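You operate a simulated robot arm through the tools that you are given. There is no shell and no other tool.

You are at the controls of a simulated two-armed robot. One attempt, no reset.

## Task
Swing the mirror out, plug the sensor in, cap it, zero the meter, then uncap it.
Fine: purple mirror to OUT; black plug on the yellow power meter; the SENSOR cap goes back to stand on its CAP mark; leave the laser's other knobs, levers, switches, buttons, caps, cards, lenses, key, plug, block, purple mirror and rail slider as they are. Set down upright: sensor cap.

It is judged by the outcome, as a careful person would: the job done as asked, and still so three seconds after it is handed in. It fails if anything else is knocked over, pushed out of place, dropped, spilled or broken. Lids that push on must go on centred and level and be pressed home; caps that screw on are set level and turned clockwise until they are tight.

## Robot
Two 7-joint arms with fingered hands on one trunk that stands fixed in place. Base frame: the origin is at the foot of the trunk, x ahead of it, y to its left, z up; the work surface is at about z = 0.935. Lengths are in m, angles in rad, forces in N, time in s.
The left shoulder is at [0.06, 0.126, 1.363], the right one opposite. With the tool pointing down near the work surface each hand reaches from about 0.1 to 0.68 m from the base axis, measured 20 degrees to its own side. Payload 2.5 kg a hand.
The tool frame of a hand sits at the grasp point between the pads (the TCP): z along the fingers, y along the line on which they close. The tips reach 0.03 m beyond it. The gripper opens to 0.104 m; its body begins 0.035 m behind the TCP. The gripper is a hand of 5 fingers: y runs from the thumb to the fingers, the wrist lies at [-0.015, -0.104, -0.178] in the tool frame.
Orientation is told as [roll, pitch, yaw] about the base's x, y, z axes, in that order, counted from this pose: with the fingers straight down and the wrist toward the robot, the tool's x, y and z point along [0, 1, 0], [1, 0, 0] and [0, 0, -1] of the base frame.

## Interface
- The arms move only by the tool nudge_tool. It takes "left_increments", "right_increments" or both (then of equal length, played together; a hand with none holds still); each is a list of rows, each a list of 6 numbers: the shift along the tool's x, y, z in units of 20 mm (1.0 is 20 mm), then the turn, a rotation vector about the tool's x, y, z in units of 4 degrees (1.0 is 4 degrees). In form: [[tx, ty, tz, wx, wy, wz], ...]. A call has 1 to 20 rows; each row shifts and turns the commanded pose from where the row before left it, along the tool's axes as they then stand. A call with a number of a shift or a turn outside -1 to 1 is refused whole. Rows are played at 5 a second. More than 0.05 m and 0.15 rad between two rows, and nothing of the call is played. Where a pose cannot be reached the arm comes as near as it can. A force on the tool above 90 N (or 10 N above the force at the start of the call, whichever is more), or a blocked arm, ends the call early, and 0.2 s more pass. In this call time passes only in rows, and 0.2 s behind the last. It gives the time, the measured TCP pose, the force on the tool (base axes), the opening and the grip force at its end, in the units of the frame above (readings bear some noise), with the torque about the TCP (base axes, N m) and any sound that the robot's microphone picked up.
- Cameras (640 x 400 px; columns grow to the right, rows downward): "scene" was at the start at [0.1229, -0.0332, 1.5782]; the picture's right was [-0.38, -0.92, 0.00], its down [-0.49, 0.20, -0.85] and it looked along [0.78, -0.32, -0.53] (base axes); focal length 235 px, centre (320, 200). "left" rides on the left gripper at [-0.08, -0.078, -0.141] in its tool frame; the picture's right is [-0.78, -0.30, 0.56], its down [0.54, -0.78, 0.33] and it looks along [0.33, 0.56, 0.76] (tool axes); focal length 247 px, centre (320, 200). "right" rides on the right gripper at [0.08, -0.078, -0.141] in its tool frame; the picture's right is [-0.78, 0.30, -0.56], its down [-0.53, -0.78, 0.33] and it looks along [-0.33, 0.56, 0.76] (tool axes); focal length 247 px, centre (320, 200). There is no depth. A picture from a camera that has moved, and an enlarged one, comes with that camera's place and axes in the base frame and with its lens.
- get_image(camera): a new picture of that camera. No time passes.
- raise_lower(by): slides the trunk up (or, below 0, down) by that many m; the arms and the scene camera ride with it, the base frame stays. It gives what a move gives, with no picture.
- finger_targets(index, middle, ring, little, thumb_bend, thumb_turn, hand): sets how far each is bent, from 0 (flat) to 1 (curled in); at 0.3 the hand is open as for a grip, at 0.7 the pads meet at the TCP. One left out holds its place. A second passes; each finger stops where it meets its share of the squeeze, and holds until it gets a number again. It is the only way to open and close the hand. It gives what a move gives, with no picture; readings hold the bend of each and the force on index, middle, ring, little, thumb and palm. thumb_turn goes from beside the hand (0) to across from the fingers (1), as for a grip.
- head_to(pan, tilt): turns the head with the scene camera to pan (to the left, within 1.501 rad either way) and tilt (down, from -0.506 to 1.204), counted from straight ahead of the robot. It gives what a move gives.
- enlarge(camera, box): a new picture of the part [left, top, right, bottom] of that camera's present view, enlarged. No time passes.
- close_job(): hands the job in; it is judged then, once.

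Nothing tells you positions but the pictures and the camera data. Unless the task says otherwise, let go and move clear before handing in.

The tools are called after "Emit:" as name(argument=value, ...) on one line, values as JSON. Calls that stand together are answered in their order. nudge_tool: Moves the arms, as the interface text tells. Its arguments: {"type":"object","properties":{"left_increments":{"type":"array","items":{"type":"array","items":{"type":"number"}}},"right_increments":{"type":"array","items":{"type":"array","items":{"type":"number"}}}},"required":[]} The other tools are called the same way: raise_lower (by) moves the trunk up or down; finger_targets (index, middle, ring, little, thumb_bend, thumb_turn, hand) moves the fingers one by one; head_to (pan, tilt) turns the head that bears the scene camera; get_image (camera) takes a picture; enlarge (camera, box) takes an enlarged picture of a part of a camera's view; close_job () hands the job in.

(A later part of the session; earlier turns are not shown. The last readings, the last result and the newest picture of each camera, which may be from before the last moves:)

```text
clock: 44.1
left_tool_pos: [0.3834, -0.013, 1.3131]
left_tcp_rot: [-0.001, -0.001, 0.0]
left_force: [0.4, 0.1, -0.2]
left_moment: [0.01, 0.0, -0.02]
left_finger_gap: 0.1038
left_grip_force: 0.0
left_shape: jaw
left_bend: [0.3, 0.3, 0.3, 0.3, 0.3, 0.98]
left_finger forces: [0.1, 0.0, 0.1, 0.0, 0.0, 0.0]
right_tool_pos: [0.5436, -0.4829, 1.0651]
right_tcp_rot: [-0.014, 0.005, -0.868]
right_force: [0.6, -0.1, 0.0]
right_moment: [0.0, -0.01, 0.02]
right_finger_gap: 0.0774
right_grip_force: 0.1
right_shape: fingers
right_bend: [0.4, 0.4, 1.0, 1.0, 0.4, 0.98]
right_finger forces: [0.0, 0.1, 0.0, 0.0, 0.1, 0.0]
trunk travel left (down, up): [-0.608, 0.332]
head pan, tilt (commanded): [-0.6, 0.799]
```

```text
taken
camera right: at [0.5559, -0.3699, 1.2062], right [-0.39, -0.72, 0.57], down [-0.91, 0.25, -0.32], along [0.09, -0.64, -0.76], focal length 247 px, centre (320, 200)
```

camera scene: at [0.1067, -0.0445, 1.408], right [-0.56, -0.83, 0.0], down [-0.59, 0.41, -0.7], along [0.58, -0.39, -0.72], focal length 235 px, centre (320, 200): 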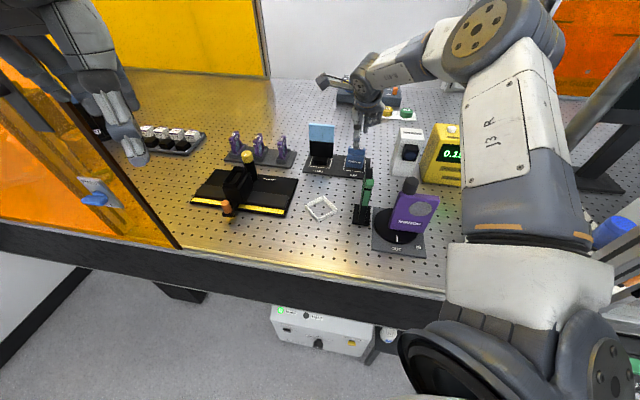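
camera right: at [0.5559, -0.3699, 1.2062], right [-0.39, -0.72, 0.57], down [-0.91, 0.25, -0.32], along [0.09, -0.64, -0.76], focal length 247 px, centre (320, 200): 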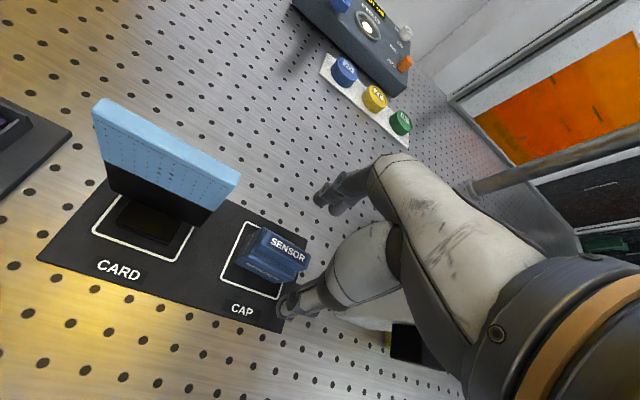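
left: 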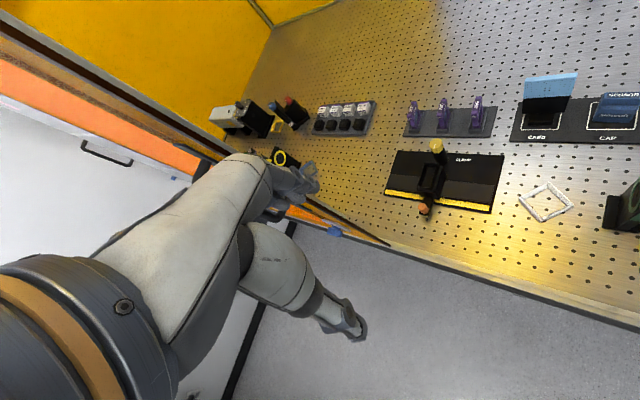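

Emit:
nudge_tool(right_increments=[[0.22, 0.06, 0, 0.107, 0.185, 0], [0, 0, 0.5, 0, 0, 0]])

Emit:
enlarge(camera="right", box=[220, 190, 340, 310])

Emit:
enlarge(camera="scene", box=[330, 110, 390, 190])

```text
clock: 44.7
left_tool_pos: [0.3844, -0.0124, 1.3117]
left_tcp_rot: [-0.001, -0.001, 0.003]
left_force: [0.5, -0.4, -0.5]
left_moment: [0.0, 0.0, 0.01]
left_finger_gap: 0.1034
left_grip_force: 0.0
left_shape: jaw
left_bend: [0.3, 0.3, 0.3, 0.3, 0.3, 0.98]
left_finger forces: [0.0, 0.1, 0.1, 0.1, 0.0, 0.0]
right_tool_pos: [0.5476, -0.4808, 1.0559]
right_tcp_rot: [-0.002, 0.013, -0.869]
right_force: [-0.8, -0.1, 0.1]
right_moment: [0.0, 0.0, -0.01]
right_finger_gap: 0.0776
right_grip_force: 0.0
right_shape: fingers
right_bend: [0.4, 0.4, 1.0, 1.0, 0.4, 0.98]
right_finger forces: [0.1, 0.0, 0.0, 0.0, 0.0, 0.0]
trunk travel left (down, up): [-0.608, 0.332]
head pan, tilt (commanded): [-0.6, 0.799]
```

```text
3.33 times, centred on (280, 250) of right
camera zoom: at [0.5594, -0.3701, 1.198], right [-0.4, -0.73, 0.55], down [-0.91, 0.25, -0.32], along [0.1, -0.63, -0.77], focal length 823 px, centre (453, 33)
```

zoom: 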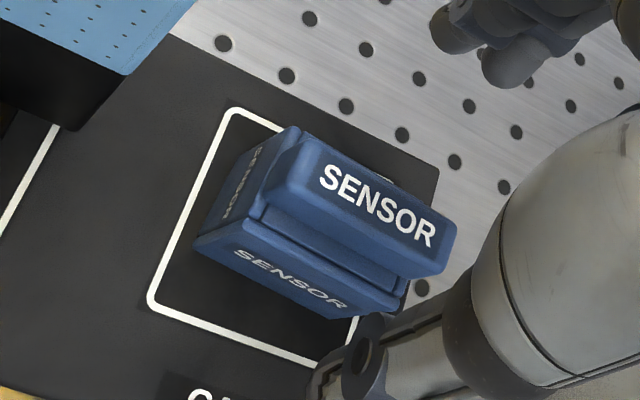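

```text
5.00 times, centred on (360, 150) of scene
camera zoom: at [0.1068, -0.0446, 1.408], right [-0.56, -0.83, 0.0], down [-0.59, 0.41, -0.7], along [0.58, -0.39, -0.72], focal length 1174 px, centre (120, 450)
```

zoom: 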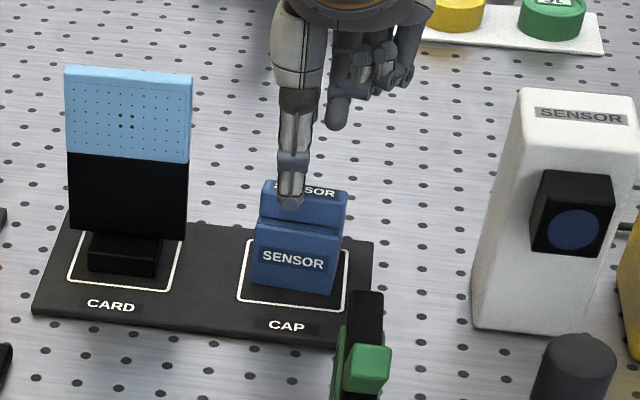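

Emit:
nudge_tool(right_increments=[[0, 0.04, 0.6, -0.06, 0.07, 0], [0, 0.04, 0.6, -0.06, 0.07, 0], [0, 0, 0.6, 0, 0, 0]])

Emit:
enlarge(camera="right", box=[220, 160, 360, 310])

Emit:
enlarge(camera="scene", box=[330, 110, 390, 190])

```text
clock: 45.5
left_tool_pos: [0.3841, -0.0124, 1.3126]
left_tcp_rot: [-0.002, 0.0, 0.002]
left_force: [-0.3, 1.5, 0.0]
left_moment: [0.03, 0.0, -0.01]
left_finger_gap: 0.1036
left_grip_force: 0.3
left_shape: jaw
left_bend: [0.3, 0.3, 0.3, 0.3, 0.3, 0.98]
left_finger forces: [0.1, 0.1, 0.0, 0.0, 0.0, 0.1]
right_tool_pos: [0.5481, -0.4818, 1.0189]
right_tcp_rot: [0.008, 0.005, -0.871]
right_force: [0.4, 0.3, 0.0]
right_moment: [0.0, -0.02, -0.01]
right_finger_gap: 0.0774
right_grip_force: 0.1
right_shape: fingers
right_bend: [0.4, 0.4, 1.0, 1.0, 0.4, 0.98]
right_finger forces: [0.1, 0.1, 0.0, 0.1, 0.0, 0.0]
trunk travel left (down, up): [-0.608, 0.332]
head pan, tilt (commanded): [-0.6, 0.799]
```

```text
2.67 times, centred on (290, 235) of right
camera zoom: at [0.5587, -0.3713, 1.1616], right [-0.4, -0.73, 0.55], down [-0.91, 0.25, -0.33], along [0.11, -0.63, -0.77], focal length 659 px, centre (400, 107)
```

zoom: 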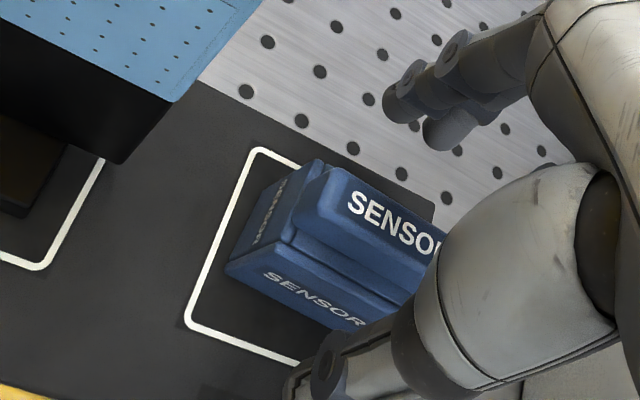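

```text
5.00 times, centred on (360, 150) of scene
camera zoom: at [0.1069, -0.0447, 1.408], right [-0.56, -0.83, 0.0], down [-0.59, 0.41, -0.7], along [0.58, -0.39, -0.72], focal length 1174 px, centre (120, 450)
```

zoom: 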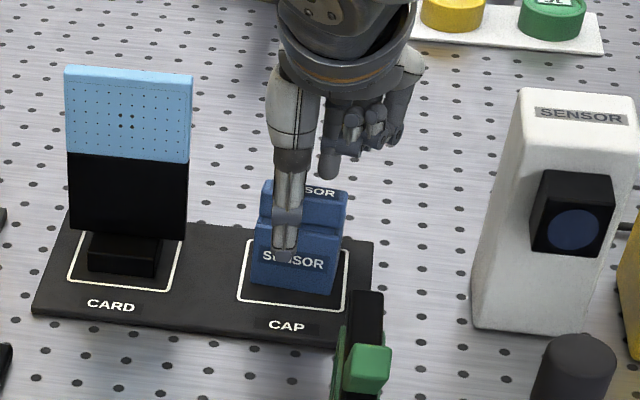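

Thumb in front, index and middle behind the handle. I'll close in two steps.

Emit:
finger_targets(hand="right", index=0.56, middle=0.56, thumb_bend=0.56)

Emit:
enlarge(camera="right", box=[220, 160, 360, 310])

Emit:
enlarge(camera="scene", box=[330, 120, 390, 190])

```text
clock: 46.5
left_tool_pos: [0.3839, -0.0125, 1.3133]
left_tcp_rot: [0.0, 0.001, 0.002]
left_force: [0.4, 1.1, -0.2]
left_moment: [-0.02, 0.0, -0.02]
left_finger_gap: 0.1039
left_grip_force: 0.0
left_shape: jaw
left_bend: [0.3, 0.3, 0.3, 0.3, 0.3, 0.98]
left_finger forces: [0.1, 0.1, 0.0, 0.0, 0.0, 0.0]
right_tool_pos: [0.5496, -0.481, 1.0199]
right_tcp_rot: [0.008, 0.006, -0.869]
right_force: [0.5, 0.8, -0.4]
right_moment: [0.01, -0.01, -0.03]
right_finger_gap: 0.0369
right_grip_force: 0.1
right_shape: fingers
right_bend: [0.56, 0.56, 1.0, 1.0, 0.56, 0.98]
right_finger forces: [0.0, 0.1, 0.0, 0.0, 0.0, 0.0]
trunk travel left (down, up): [-0.608, 0.332]
head pan, tilt (commanded): [-0.6, 0.799]
```

```text
2.67 times, centred on (290, 235) of right
camera zoom: at [0.5586, -0.3711, 1.1619], right [-0.4, -0.73, 0.55], down [-0.91, 0.25, -0.33], along [0.11, -0.63, -0.77], focal length 659 px, centre (400, 107)
```

zoom: 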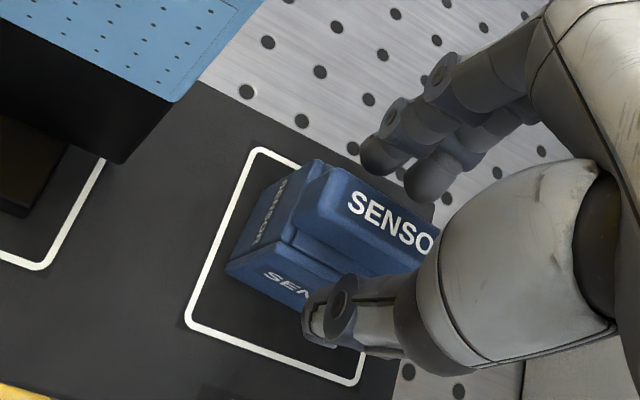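

```text
5.71 times, centred on (360, 155) of scene
camera zoom: at [0.1068, -0.0446, 1.408], right [-0.56, -0.83, 0.0], down [-0.59, 0.41, -0.7], along [0.58, -0.39, -0.72], focal length 1342 px, centre (91, 457)
```

zoom: 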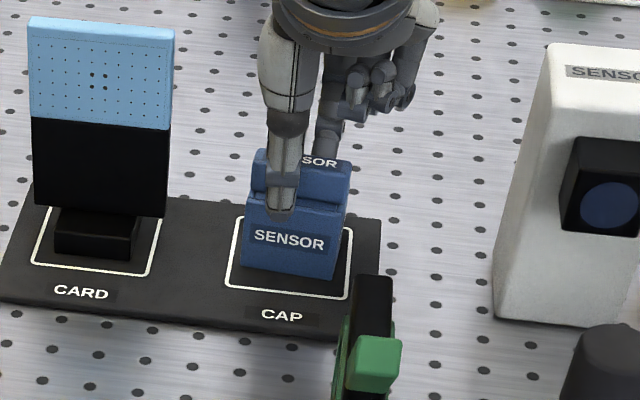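

Emit:
finger_targets(hand="right", index=0.63, middle=0.63, thumb_bend=0.63)

Emit:
enlarge(camera="right", box=[220, 160, 360, 310])

Emit:
enlarge(camera="scene", box=[330, 120, 390, 190])

```text
clock: 47.5
left_tool_pos: [0.3834, -0.0131, 1.3122]
left_tcp_rot: [-0.002, 0.001, 0.003]
left_force: [-0.3, 0.0, 0.5]
left_moment: [0.01, -0.01, 0.02]
left_finger_gap: 0.1038
left_grip_force: 0.1
left_shape: jaw
left_bend: [0.3, 0.3, 0.3, 0.3, 0.3, 0.98]
left_finger forces: [0.0, 0.0, 0.0, 0.1, 0.0, 0.0]
right_tool_pos: [0.548, -0.4809, 1.0196]
right_tcp_rot: [0.009, 0.005, -0.871]
right_force: [-0.4, 0.2, -0.1]
right_moment: [-0.01, -0.01, 0.02]
right_finger_gap: 0.0192
right_grip_force: 0.0
right_shape: fingers
right_bend: [0.63, 0.63, 1.0, 1.0, 0.63, 0.98]
right_finger forces: [0.0, 0.1, 0.0, 0.1, 0.0, 0.0]
trunk travel left (down, up): [-0.608, 0.332]
head pan, tilt (commanded): [-0.6, 0.799]
```

```text
2.67 times, centred on (290, 235) of right
camera zoom: at [0.5586, -0.3711, 1.1619], right [-0.4, -0.73, 0.55], down [-0.91, 0.25, -0.33], along [0.11, -0.63, -0.77], focal length 659 px, centre (400, 107)
```

zoom: 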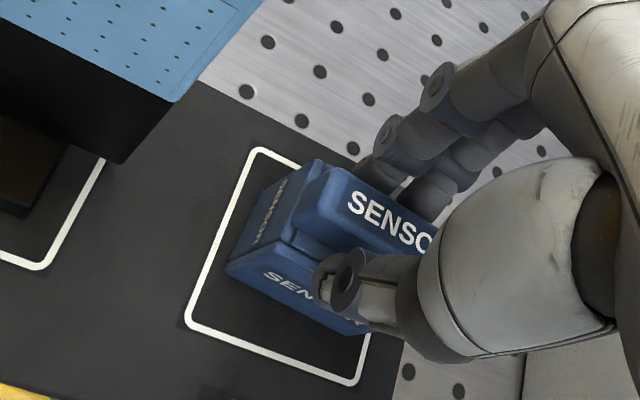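

```text
5.71 times, centred on (360, 155) of scene
camera zoom: at [0.1068, -0.0446, 1.408], right [-0.56, -0.83, 0.0], down [-0.59, 0.41, -0.7], along [0.58, -0.39, -0.72], focal length 1342 px, centre (91, 457)
```

zoom: 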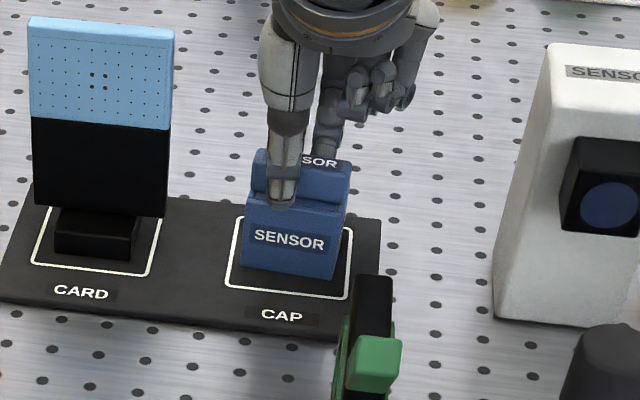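

Emit:
finger_targets(hand="right", index=0.7, middle=0.7, thumb_bend=0.7)

Emit:
enlarge(camera="right", box=[220, 160, 360, 310])

Emit:
enlarge(camera="scene", box=[330, 120, 390, 190])

```text
clock: 48.5
left_tool_pos: [0.3833, -0.0131, 1.3129]
left_tcp_rot: [-0.001, 0.001, 0.002]
left_force: [-0.1, -0.3, -1.0]
left_moment: [-0.04, 0.02, -0.03]
left_finger_gap: 0.1032
left_grip_force: 0.0
left_shape: jaw
left_bend: [0.3, 0.3, 0.3, 0.3, 0.3, 0.98]
left_finger forces: [0.0, 0.0, 0.0, 0.1, 0.1, 0.0]
right_tool_pos: [0.549, -0.4797, 1.0199]
right_tcp_rot: [0.009, 0.005, -0.868]
right_force: [-0.1, -0.5, 0.2]
right_moment: [0.03, 0.02, 0.02]
right_finger_gap: 0.0123
right_grip_force: 4.6
right_shape: fingers
right_bend: [0.66, 0.68, 1.0, 1.0, 0.65, 0.97]
right_finger forces: [2.8, 1.6, 0.0, 0.0, 4.5, 0.0]
trunk travel left (down, up): [-0.608, 0.332]
head pan, tilt (commanded): [-0.6, 0.799]
```

```text
2.67 times, centred on (290, 235) of right
camera zoom: at [0.5586, -0.3711, 1.1619], right [-0.4, -0.73, 0.55], down [-0.91, 0.25, -0.33], along [0.11, -0.63, -0.77], focal length 659 px, centre (400, 107)
```

zoom: 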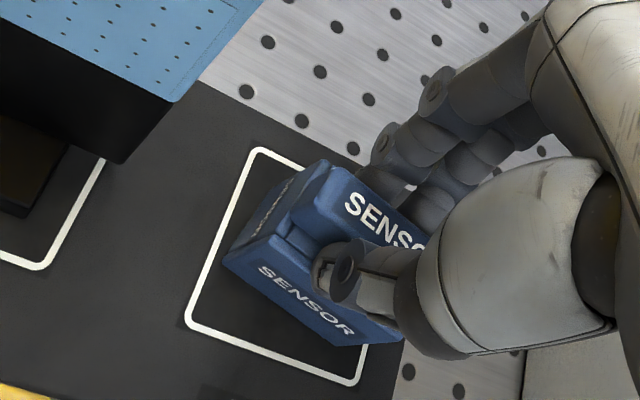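

```text
5.71 times, centred on (360, 155) of scene
camera zoom: at [0.1068, -0.0446, 1.408], right [-0.56, -0.83, 0.0], down [-0.59, 0.41, -0.7], along [0.58, -0.39, -0.72], focal length 1342 px, centre (91, 457)
```

zoom: 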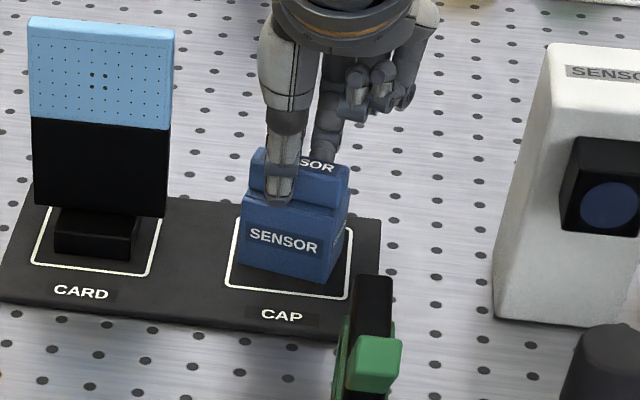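

The cap twisted a bit clockwise in the grip because the middle finger closed further. I'll zoom to see its present angle before deciding whether to regrip.

Emit:
enlarge(camera="scene", box=[338, 135, 378, 180])

Emit:
enlarge(camera="right", box=[255, 190, 325, 300])

```text
8.89 times, centred on (358, 158) of scene
camera zoom: at [0.1068, -0.0446, 1.408], right [-0.56, -0.83, 0.0], down [-0.59, 0.41, -0.7], along [0.58, -0.39, -0.72], focal length 2087 px, centre (-18, 578)
```

zoom: 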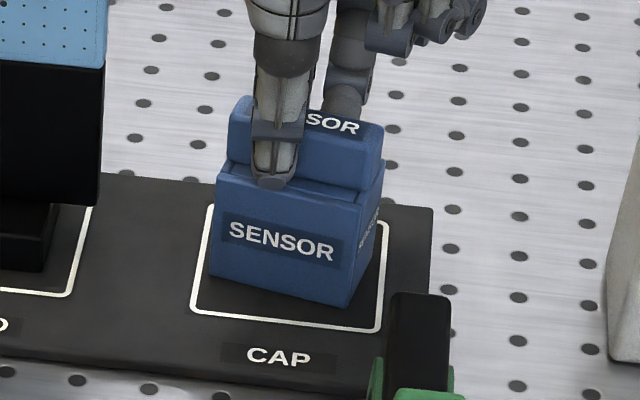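

```text
3.64 times, centred on (290, 245) of right
camera zoom: at [0.5586, -0.3711, 1.1619], right [-0.4, -0.73, 0.55], down [-0.91, 0.25, -0.33], along [0.11, -0.63, -0.77], focal length 898 px, centre (429, 36)
```

zoom: 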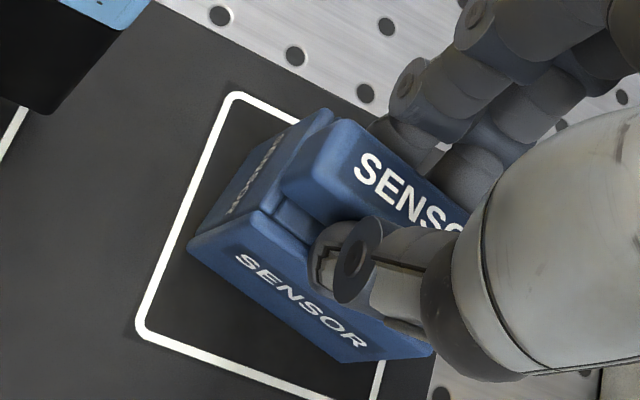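

I'll reopen, turn the hand to match the cap's present angle, shift so thumb and index pinch at the handle's middle, and close with the middle finger only lightly supporting.

Emit:
finger_targets(hand="right", index=0.52, middle=0.52, thumb_bend=0.52)

Emit:
nudge_tool(right_increments=[[-0.2, 0.05, 0, 0, 0, 0.9], [-0.2, 0.05, 0, 0, 0, 0.9]])

Emit:
enlarge(camera="right", box=[240, 170, 360, 300])

Emit:
enlarge(camera="scene", box=[338, 135, 378, 180])

```text
clock: 49.5
left_tool_pos: [0.3832, -0.0126, 1.3127]
left_tcp_rot: [-0.002, 0.0, 0.0]
left_force: [-0.2, -0.2, 0.0]
left_moment: [-0.01, -0.03, -0.01]
left_finger_gap: 0.1037
left_grip_force: 0.1
left_shape: jaw
left_bend: [0.3, 0.3, 0.3, 0.3, 0.3, 0.98]
left_finger forces: [0.1, 0.1, 0.0, 0.0, 0.0, 0.1]
right_tool_pos: [0.5477, -0.4809, 1.0187]
right_tcp_rot: [0.009, 0.004, -0.869]
right_force: [0.0, -0.5, 0.6]
right_moment: [0.0, 0.02, -0.01]
right_finger_gap: 0.0464
right_grip_force: 0.0
right_shape: fingers
right_bend: [0.52, 0.52, 1.0, 1.0, 0.52, 0.97]
right_finger forces: [0.0, 0.0, 0.1, 0.0, 0.0, 0.0]
trunk travel left (down, up): [-0.608, 0.332]
head pan, tilt (commanded): [-0.6, 0.799]
```

```text
clock: 50.1
left_tool_pos: [0.3842, -0.0124, 1.3125]
left_tcp_rot: [-0.001, 0.001, 0.001]
left_force: [0.0, 0.2, 0.4]
left_moment: [0.01, -0.03, -0.01]
left_finger_gap: 0.1036
left_grip_force: 0.1
left_shape: jaw
left_bend: [0.3, 0.3, 0.3, 0.3, 0.3, 0.98]
left_finger forces: [0.0, 0.1, 0.0, 0.0, 0.1, 0.1]
right_tool_pos: [0.5434, -0.4876, 1.0181]
right_tcp_rot: [0.01, 0.004, -0.997]
right_force: [0.6, 0.4, 0.6]
right_moment: [0.0, 0.01, 0.01]
right_finger_gap: 0.0461
right_grip_force: 0.0
right_shape: fingers
right_bend: [0.52, 0.52, 1.0, 1.0, 0.52, 0.97]
right_finger forces: [0.0, 0.0, 0.0, 0.1, 0.0, 0.0]
trunk travel left (down, up): [-0.608, 0.332]
head pan, tilt (commanded): [-0.6, 0.799]
```

```text
3.08 times, centred on (300, 235) of right
camera zoom: at [0.5674, -0.3799, 1.1615], right [-0.49, -0.68, 0.55], down [-0.87, 0.36, -0.33], along [0.02, -0.64, -0.77], focal length 760 px, centre (382, 92)
```

zoom: 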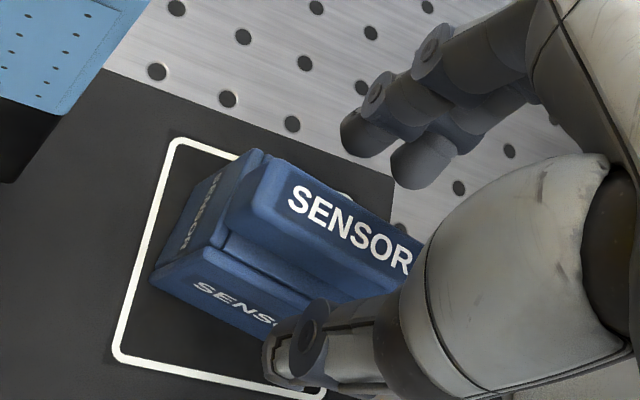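

```text
8.89 times, centred on (358, 158) of scene
camera zoom: at [0.1068, -0.0446, 1.408], right [-0.56, -0.83, 0.0], down [-0.59, 0.41, -0.7], along [0.58, -0.39, -0.72], focal length 2087 px, centre (-18, 578)
```

zoom: 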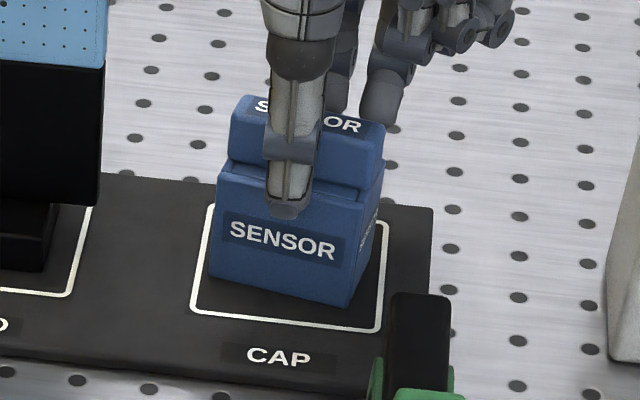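

Emit:
finger_targets(hand="right", index=0.63, middle=0.63, thumb_bend=0.63)

Emit:
finger_targets(hand="right", index=0.7, middle=0.65, thumb_bend=0.7)

Emit:
enlarge(camera="right", box=[240, 170, 360, 300])

Emit:
enlarge(camera="scene", box=[338, 135, 378, 180])

```text
clock: 51.1
left_tool_pos: [0.3845, -0.0129, 1.3124]
left_tcp_rot: [-0.001, 0.0, 0.001]
left_force: [0.4, -0.3, -0.3]
left_moment: [-0.02, 0.01, 0.03]
left_finger_gap: 0.1037
left_grip_force: 0.0
left_shape: jaw
left_bend: [0.3, 0.3, 0.3, 0.3, 0.3, 0.98]
left_finger forces: [0.1, 0.0, 0.1, 0.0, 0.0, 0.1]
right_tool_pos: [0.5434, -0.4881, 1.0199]
right_tcp_rot: [0.008, 0.005, -0.996]
right_force: [-0.5, 0.0, 0.3]
right_moment: [0.0, 0.04, 0.03]
right_finger_gap: 0.0191
right_grip_force: 0.1
right_shape: fingers
right_bend: [0.63, 0.63, 1.0, 1.0, 0.63, 0.97]
right_finger forces: [0.0, 0.0, 0.0, 0.1, 0.1, 0.1]
trunk travel left (down, up): [-0.608, 0.332]
head pan, tilt (commanded): [-0.6, 0.799]
```

```text
clock: 52.1
left_tool_pos: [0.3852, -0.0126, 1.3117]
left_tcp_rot: [-0.002, 0.0, 0.002]
left_force: [0.6, -0.7, -0.3]
left_moment: [0.0, -0.03, 0.0]
left_finger_gap: 0.1036
left_grip_force: 0.1
left_shape: jaw
left_bend: [0.3, 0.3, 0.3, 0.3, 0.3, 0.98]
left_finger forces: [0.1, 0.0, 0.0, 0.0, 0.0, 0.1]
right_tool_pos: [0.5431, -0.4878, 1.0194]
right_tcp_rot: [0.009, 0.007, -0.995]
right_force: [0.0, -1.0, 0.7]
right_moment: [-0.02, 0.0, -0.01]
right_finger_gap: 0.0123
right_grip_force: 3.5
right_shape: fingers
right_bend: [0.66, 0.65, 1.0, 1.0, 0.66, 0.97]
right_finger forces: [3.1, 0.2, 0.1, 0.0, 3.3, 0.1]
trunk travel left (down, up): [-0.608, 0.332]
head pan, tilt (commanded): [-0.6, 0.799]
```

```text
3.08 times, centred on (300, 235) of right
camera zoom: at [0.5674, -0.3799, 1.1615], right [-0.49, -0.68, 0.55], down [-0.87, 0.36, -0.33], along [0.02, -0.64, -0.77], focal length 760 px, centre (382, 92)
```

zoom: 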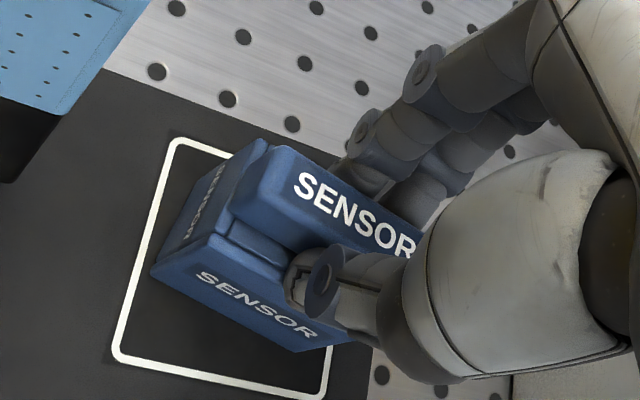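

```text
8.89 times, centred on (358, 158) of scene
camera zoom: at [0.1068, -0.0446, 1.408], right [-0.56, -0.83, 0.0], down [-0.59, 0.41, -0.7], along [0.58, -0.39, -0.72], focal length 2087 px, centre (-18, 578)
```

zoom: 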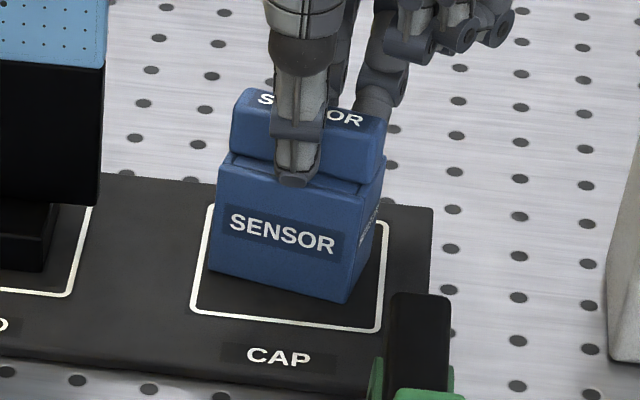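

The grip is light (about 3 N). I'll firm it up a little and lift slightly to test.

Emit:
finger_targets(hand="right", index=0.78, middle=0.68, thumb_bend=0.78)

Emit:
enlarge(camera="right", box=[240, 170, 360, 300])

Emit:
enlarge(camera="scene", box=[338, 135, 378, 180])

```text
clock: 53.1
left_tool_pos: [0.3835, -0.0117, 1.3123]
left_tcp_rot: [-0.003, 0.0, 0.001]
left_force: [0.0, 0.4, 0.2]
left_moment: [0.01, 0.03, 0.0]
left_finger_gap: 0.1037
left_grip_force: 0.0
left_shape: jaw
left_bend: [0.3, 0.3, 0.3, 0.3, 0.3, 0.98]
left_finger forces: [0.1, 0.0, 0.1, 0.0, 0.0, 0.1]
right_tool_pos: [0.5427, -0.4876, 1.0188]
right_tcp_rot: [0.011, 0.004, -0.994]
right_force: [0.0, 1.4, 0.0]
right_moment: [0.0, 0.01, 0.02]
right_finger_gap: 0.0107
right_grip_force: 11.3
right_shape: fingers
right_bend: [0.62, 0.67, 1.0, 1.0, 0.69, 0.96]
right_finger forces: [9.1, 1.7, 0.1, 0.1, 11.5, 0.0]
trunk travel left (down, up): [-0.608, 0.332]
head pan, tilt (commanded): [-0.6, 0.799]
```

```text
3.08 times, centred on (300, 235) of right
camera zoom: at [0.5674, -0.3798, 1.1615], right [-0.49, -0.68, 0.55], down [-0.87, 0.36, -0.33], along [0.02, -0.64, -0.77], focal length 760 px, centre (382, 92)
```

zoom: 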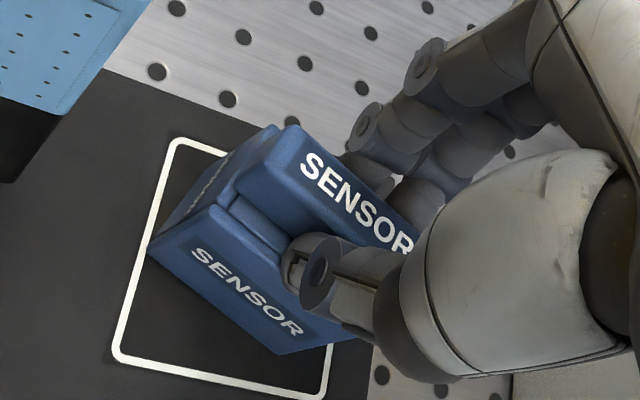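

```text
8.89 times, centred on (358, 158) of scene
camera zoom: at [0.1068, -0.0446, 1.408], right [-0.56, -0.83, 0.0], down [-0.59, 0.41, -0.7], along [0.58, -0.39, -0.72], focal length 2087 px, centre (-18, 578)
```

zoom: 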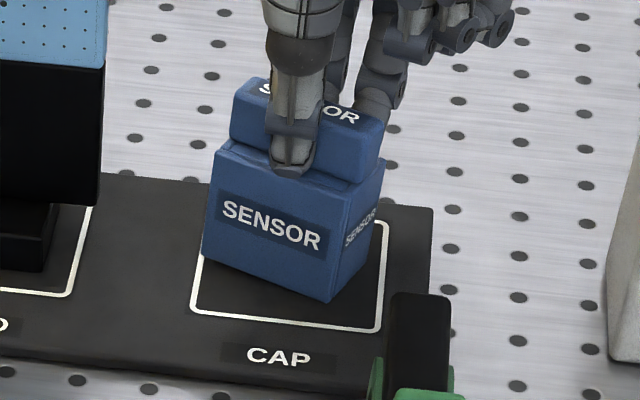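

Too firm a squeeze twists it, since the index yields. I'll release, let the cap settle flat, and check how it stands.

Emit:
finger_targets(hand="right", index=0.55, middle=0.55, thumb_bend=0.55)

Emit:
enlarge(camera="right", box=[240, 170, 360, 300])

Emit:
enlarge(camera="scene", box=[338, 135, 378, 180])

```text
clock: 54.1
left_tool_pos: [0.3835, -0.0122, 1.3124]
left_tcp_rot: [-0.003, -0.002, 0.0]
left_force: [-0.5, -0.7, 0.0]
left_moment: [-0.01, -0.01, -0.04]
left_finger_gap: 0.1038
left_grip_force: 0.0
left_shape: jaw
left_bend: [0.3, 0.3, 0.3, 0.3, 0.3, 0.98]
left_finger forces: [0.1, 0.0, 0.1, 0.0, 0.0, 0.0]
right_tool_pos: [0.5441, -0.4862, 1.0202]
right_tcp_rot: [0.008, 0.003, -0.993]
right_force: [0.3, -0.2, -0.3]
right_moment: [0.03, 0.0, 0.02]
right_finger_gap: 0.0385
right_grip_force: 0.0
right_shape: fingers
right_bend: [0.55, 0.55, 1.0, 1.0, 0.55, 0.97]
right_finger forces: [0.0, 0.1, 0.0, 0.0, 0.0, 0.1]
trunk travel left (down, up): [-0.608, 0.332]
head pan, tilt (commanded): [-0.6, 0.799]
```

```text
3.08 times, centred on (300, 235) of right
camera zoom: at [0.5674, -0.3798, 1.1616], right [-0.49, -0.68, 0.55], down [-0.87, 0.36, -0.33], along [0.02, -0.64, -0.77], focal length 760 px, centre (382, 92)
```

zoom: 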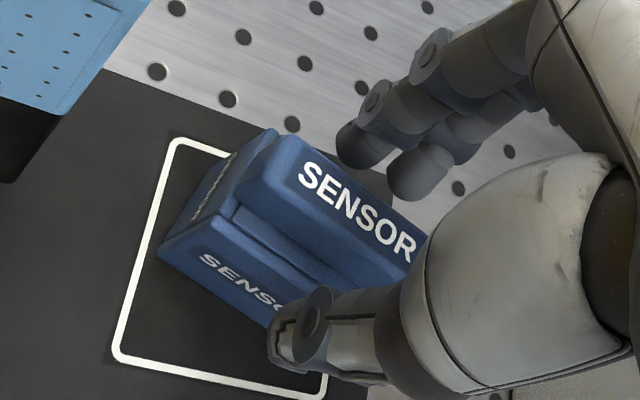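

```text
8.89 times, centred on (358, 158) of scene
camera zoom: at [0.1068, -0.0446, 1.408], right [-0.56, -0.83, 0.0], down [-0.59, 0.41, -0.7], along [0.58, -0.39, -0.72], focal length 2087 px, centre (-18, 578)
```

zoom: 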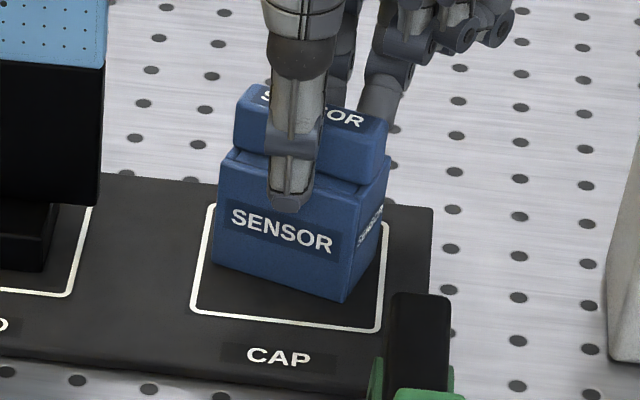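

Emit:
nudge_tool(right_increments=[[0.03, 0.2, 0.1, -0.1, -0.05, 0.78]])

Emit:
finger_targets(hand="right", index=0.64, middle=0.64, thumb_bend=0.64)

Emit:
finger_targets(hand="right", index=0.71, middle=0.66, thumb_bend=0.7)

Emit:
enlarge(camera="right", box=[240, 170, 360, 300])

Emit:
enlarge(camera="scene", box=[338, 135, 378, 180])

```text
clock: 54.5
left_tool_pos: [0.3839, -0.0121, 1.3122]
left_tcp_rot: [-0.001, -0.001, 0.002]
left_force: [0.1, 0.5, -0.5]
left_moment: [0.0, -0.02, 0.0]
left_finger_gap: 0.1034
left_grip_force: 0.1
left_shape: jaw
left_bend: [0.3, 0.3, 0.3, 0.3, 0.3, 0.98]
left_finger forces: [0.0, 0.0, 0.0, 0.0, 0.1, 0.0]
right_tool_pos: [0.5467, -0.4917, 1.0176]
right_tcp_rot: [0.004, 0.0, -1.049]
right_force: [-0.2, 0.4, -0.4]
right_moment: [0.02, 0.04, 0.01]
right_finger_gap: 0.0387
right_grip_force: 0.0
right_shape: fingers
right_bend: [0.55, 0.55, 1.0, 1.0, 0.55, 0.97]
right_finger forces: [0.0, 0.0, 0.1, 0.0, 0.1, 0.0]
trunk travel left (down, up): [-0.608, 0.332]
head pan, tilt (commanded): [-0.6, 0.799]
```

```text
clock: 55.5
left_tool_pos: [0.3826, -0.0133, 1.3118]
left_tcp_rot: [-0.001, -0.002, 0.002]
left_force: [-0.2, 0.3, -0.8]
left_moment: [0.0, -0.01, -0.03]
left_finger_gap: 0.1036
left_grip_force: 0.1
left_shape: jaw
left_bend: [0.3, 0.3, 0.3, 0.3, 0.3, 0.98]
left_finger forces: [0.0, 0.0, 0.0, 0.0, 0.0, 0.0]
right_tool_pos: [0.547, -0.4927, 1.0163]
right_tcp_rot: [0.005, -0.001, -1.05]
right_force: [0.4, 0.3, -0.5]
right_moment: [-0.01, 0.0, 0.0]
right_finger_gap: 0.0172
right_grip_force: 0.3
right_shape: fingers
right_bend: [0.64, 0.64, 1.0, 1.0, 0.63, 0.97]
right_finger forces: [0.1, 0.2, 0.1, 0.1, 0.3, 0.1]
trunk travel left (down, up): [-0.608, 0.332]
head pan, tilt (commanded): [-0.6, 0.799]
```

```text
clock: 56.5
left_tool_pos: [0.3843, -0.0122, 1.312]
left_tcp_rot: [-0.002, -0.001, 0.002]
left_force: [-0.4, -0.6, 0.3]
left_moment: [-0.01, 0.01, 0.01]
left_finger_gap: 0.1036
left_grip_force: 0.0
left_shape: jaw
left_bend: [0.3, 0.3, 0.3, 0.3, 0.3, 0.98]
left_finger forces: [0.1, 0.0, 0.1, 0.0, 0.0, 0.1]
right_tool_pos: [0.5454, -0.4915, 1.0182]
right_tcp_rot: [0.003, -0.004, -1.05]
right_force: [-0.9, 0.0, 0.8]
right_moment: [-0.01, 0.01, -0.01]
right_finger_gap: 0.0123
right_grip_force: 5.2
right_shape: fingers
right_bend: [0.66, 0.65, 1.0, 1.0, 0.65, 0.97]
right_finger forces: [4.0, 1.0, 0.0, 0.0, 4.9, 0.0]
trunk travel left (down, up): [-0.608, 0.332]
head pan, tilt (commanded): [-0.6, 0.799]
```

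```text
3.08 times, centred on (300, 235) of right
camera zoom: at [0.5757, -0.3833, 1.1587], right [-0.53, -0.64, 0.55], down [-0.85, 0.41, -0.34], along [-0.01, -0.65, -0.76], focal length 760 px, centre (382, 92)
```

zoom: 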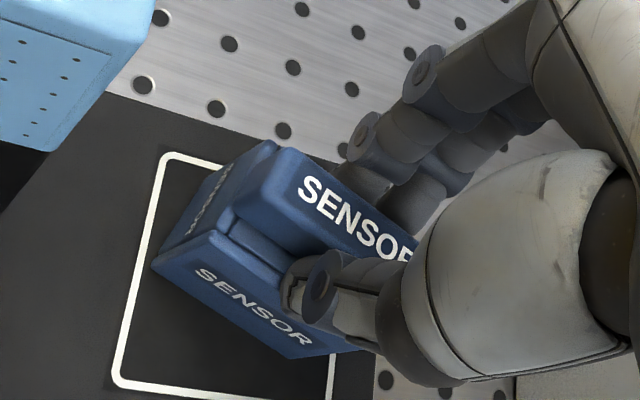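

```text
8.89 times, centred on (358, 158) of scene
camera zoom: at [0.1068, -0.0446, 1.408], right [-0.56, -0.83, 0.0], down [-0.59, 0.41, -0.7], along [0.58, -0.39, -0.72], focal length 2087 px, centre (-18, 578)
```

zoom: 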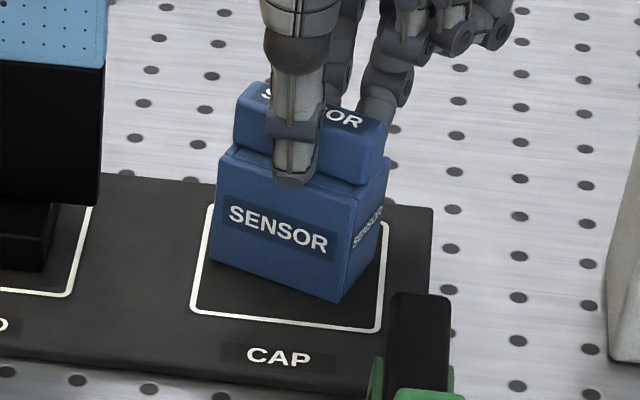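

The grip is about 5 N and balanced. I'll lift 30 mm and check that the cap hangs level.

Emit:
nudge_tool(right_increments=[[0, 0, -0.5, 0, 0, 0], [0, 0, -0.5, 0, 0, 0], [0, 0, -0.5, 0, 0, 0]])

Emit:
enlarge(camera="right", box=[240, 170, 360, 300])

Emit:
enlarge(camera="scene", box=[338, 125, 388, 180])

```text
clock: 57.3
left_tool_pos: [0.3839, -0.012, 1.3138]
left_tcp_rot: [-0.002, 0.001, 0.002]
left_force: [0.2, -0.8, 0.1]
left_moment: [0.0, 0.01, 0.0]
left_finger_gap: 0.1037
left_grip_force: 0.0
left_shape: jaw
left_bend: [0.3, 0.3, 0.3, 0.3, 0.3, 0.98]
left_finger forces: [0.0, 0.0, 0.1, 0.0, 0.0, 0.1]
right_tool_pos: [0.546, -0.4914, 1.0479]
right_tcp_rot: [0.002, -0.001, -1.049]
right_force: [-1.2, -0.2, -0.9]
right_moment: [0.0, 0.02, 0.02]
right_finger_gap: 0.0125
right_grip_force: 4.5
right_shape: fingers
right_bend: [0.66, 0.65, 1.0, 1.0, 0.65, 0.97]
right_finger forces: [4.0, 1.0, 0.1, 0.0, 4.8, 0.0]
trunk travel left (down, up): [-0.608, 0.332]
head pan, tilt (commanded): [-0.6, 0.799]
```

```text
3.08 times, centred on (300, 235) of right
camera zoom: at [0.5755, -0.3832, 1.1893], right [-0.53, -0.64, 0.55], down [-0.85, 0.41, -0.34], along [-0.01, -0.65, -0.76], focal length 760 px, centre (382, 92)
```

zoom: 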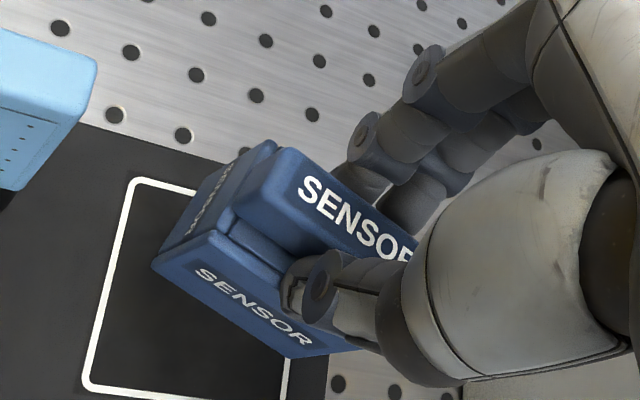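

```text
7.27 times, centred on (363, 152) of scene
camera zoom: at [0.1067, -0.0445, 1.408], right [-0.56, -0.83, 0.0], down [-0.59, 0.41, -0.7], along [0.58, -0.39, -0.72], focal length 1708 px, centre (7, 546)
```

zoom: 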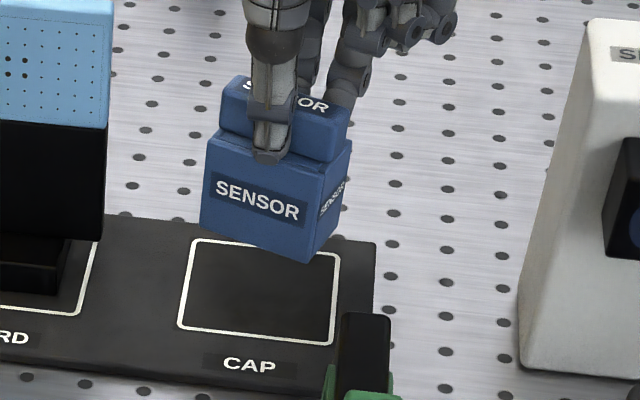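

The cap lifted cleanly and is level. I'll zoom to pin down its pose in the hand before taking it to the sensor.

Emit:
enlarge(camera="right", box=[240, 205, 320, 290])

Emit:
enlarge(camera="scene", box=[344, 125, 376, 165])

```text
4.71 times, centred on (280, 248) of right
camera zoom: at [0.5755, -0.3832, 1.1893], right [-0.53, -0.64, 0.55], down [-0.85, 0.41, -0.34], along [-0.01, -0.65, -0.76], focal length 1162 px, centre (508, -24)
```

zoom: 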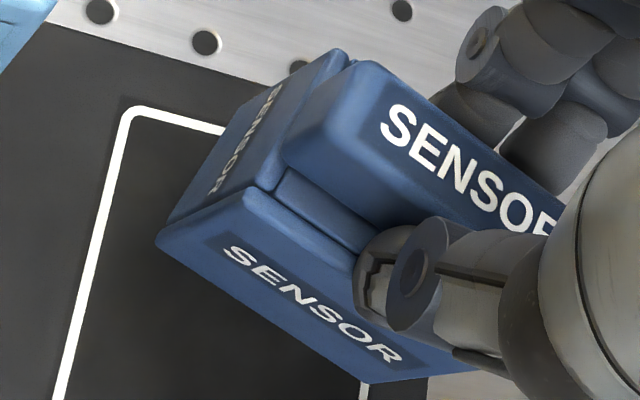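

```text
10.00 times, centred on (360, 145) of scene
camera zoom: at [0.1067, -0.0445, 1.408], right [-0.56, -0.83, 0.0], down [-0.59, 0.41, -0.7], along [0.58, -0.39, -0.72], focal length 2348 px, centre (-80, 750)
```

zoom: 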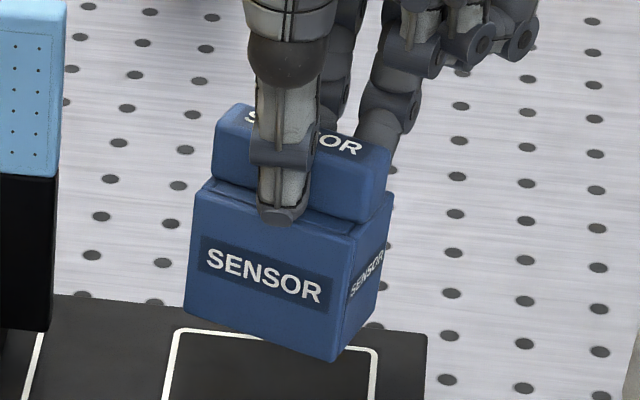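

Emit:
enlarge(camera="scene", box=[354, 138, 372, 164])

Emit:
enlarge(camera="right", box=[250, 210, 300, 260])

```text
15.38 times, centred on (363, 151) of scene
camera zoom: at [0.1067, -0.0445, 1.408], right [-0.56, -0.83, 0.0], down [-0.59, 0.41, -0.7], along [0.58, -0.39, -0.72], focal length 3612 px, centre (-342, 954)
```

zoom: 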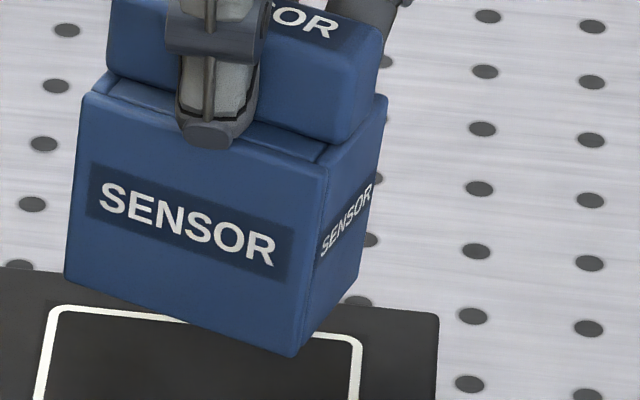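

```text
8.00 times, centred on (275, 235) of right
camera zoom: at [0.5755, -0.3832, 1.1893], right [-0.53, -0.64, 0.55], down [-0.85, 0.41, -0.34], along [-0.01, -0.65, -0.76], focal length 1976 px, centre (680, -80)
```

zoom: 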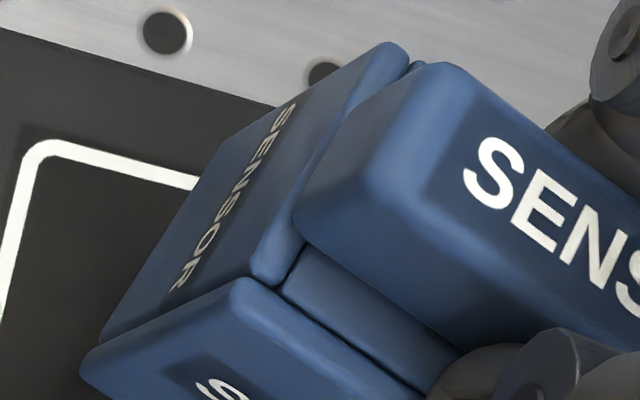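

The cap's pose in the hand is clear: level, turned about 5° from the hand, bottom 74 mm below the grasp point. I'll raise it and swing it to a waypoint in front of the sensor, turning it square to the sensor.

Emit:
nudge_tool(right_increments=[[0, 0, -1, 0, 0, 0], [0, 0, -1, 0, 0, 0], [0, 0, -1, 0, 0, 0], [-0.47, -0.93, 0, 0, 0, -1], [-0.47, -0.93, 0, 0, 0, -1], [-0.47, -0.93, 0, 0, 0, -1], [-0.47, -0.93, 0, 0, 0, -1], [-0.47, -0.93, 0, 0, 0, -1]])

Emit:
get_image(camera="scene")

Emit:
get_image(camera="right")

```text
clock: 59.1
left_tool_pos: [0.3826, -0.0127, 1.313]
left_tcp_rot: [-0.001, -0.001, 0.003]
left_force: [0.2, 0.0, 1.0]
left_moment: [0.01, -0.01, 0.01]
left_finger_gap: 0.1038
left_grip_force: 0.0
left_shape: jaw
left_bend: [0.3, 0.3, 0.3, 0.3, 0.3, 0.98]
left_finger forces: [0.0, 0.0, 0.0, 0.1, 0.0, 0.1]
right_tool_pos: [0.4499, -0.446, 1.1076]
right_tcp_rot: [0.002, -0.003, -0.697]
right_force: [-0.5, -0.1, -0.5]
right_moment: [0.01, -0.02, -0.01]
right_finger_gap: 0.0123
right_grip_force: 4.4
right_shape: fingers
right_bend: [0.66, 0.65, 1.0, 1.0, 0.65, 0.97]
right_finger forces: [3.9, 1.0, 0.0, 0.0, 4.7, 0.0]
trunk travel left (down, up): [-0.608, 0.332]
head pan, tilt (commanded): [-0.6, 0.799]
```

```text
taken
camera scene: at [0.1064, -0.0447, 1.408], right [-0.56, -0.83, 0.0], down [-0.59, 0.41, -0.7], along [0.58, -0.39, -0.72], focal length 235 px, centre (320, 200)
```

scene: 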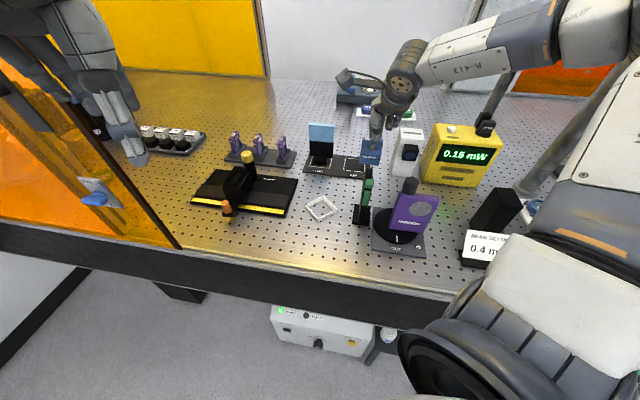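

```text
taken
camera right: at [0.4417, -0.3346, 1.2489], right [-0.28, -0.79, 0.55], down [-0.94, 0.09, -0.34], along [0.21, -0.61, -0.76], focal length 247 px, centre (320, 200)
```

right: 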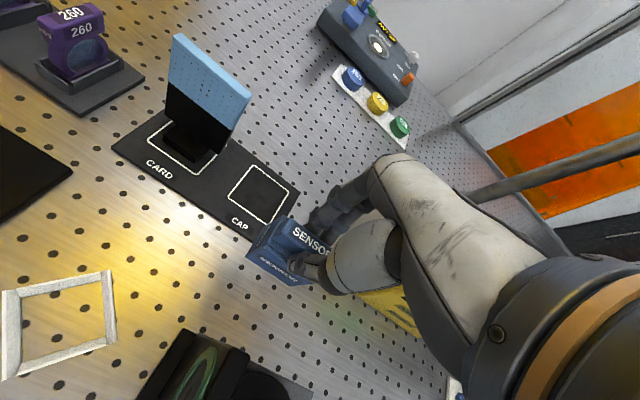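

Emit:
nudge_tool(right_increments=[[-0.89, -0.25, 0, 0, 0, 0], [-0.89, -0.25, 0, 0, 0, 0], [-0.89, -0.25, 0, 0, 0, 0], [-0.89, -0.25, 0, 0, 0, 0], [-0.89, -0.25, 0, 0, 0, 0], [-0.89, -0.25, 0, 0, 0, 0]])

Emit:
get_image(camera="right")

Emit:
enlarge(camera="scene", box=[360, 90, 450, 190])

```text
clock: 59.9
left_tool_pos: [0.3846, -0.0134, 1.3135]
left_tcp_rot: [-0.002, 0.002, 0.0]
left_force: [-0.4, -0.9, 0.7]
left_moment: [-0.02, 0.0, -0.02]
left_finger_gap: 0.1035
left_grip_force: 0.1
left_shape: jaw
left_bend: [0.3, 0.3, 0.3, 0.3, 0.3, 0.98]
left_finger forces: [0.0, 0.0, 0.1, 0.0, 0.0, 0.0]
right_tool_pos: [0.3875, -0.4728, 1.0441]
right_tcp_rot: [-0.126, 0.139, -0.71]
right_force: [0.2, 0.8, 0.9]
right_moment: [0.0, 0.0, -0.02]
right_finger_gap: 0.0121
right_grip_force: 5.1
right_shape: fingers
right_bend: [0.66, 0.65, 1.0, 1.0, 0.65, 0.97]
right_finger forces: [3.9, 1.1, 0.1, 0.0, 4.6, 0.0]
trunk travel left (down, up): [-0.608, 0.332]
head pan, tilt (commanded): [-0.6, 0.799]
stopped in row 3 (right hand): the arm was blocked; the commanded pose is now the measured one
```

```text
taken
camera right: at [0.406, -0.3595, 1.1832], right [-0.16, -0.78, 0.6], down [-0.98, 0.09, -0.15], along [0.06, -0.62, -0.78], focal length 247 px, centre (320, 200)
```

right: 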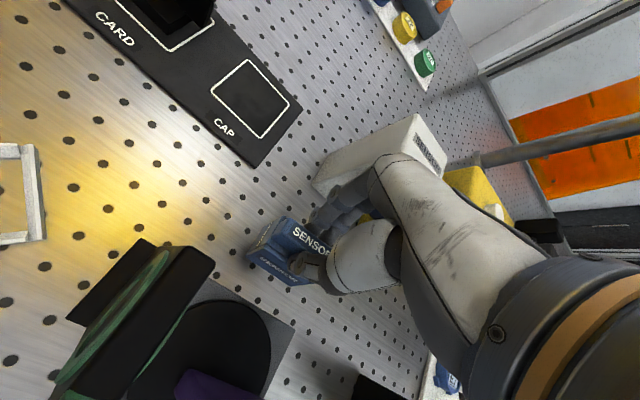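

```text
4.00 times, centred on (405, 140) of scene
camera zoom: at [0.1067, -0.0447, 1.408], right [-0.56, -0.83, 0.0], down [-0.59, 0.41, -0.7], along [0.58, -0.39, -0.72], focal length 939 px, centre (-20, 440)
```

zoom: 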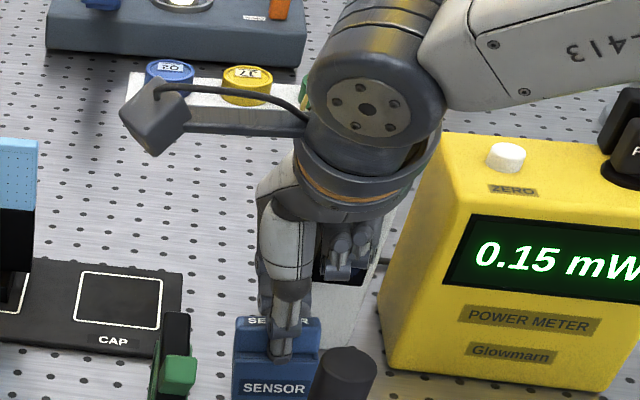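

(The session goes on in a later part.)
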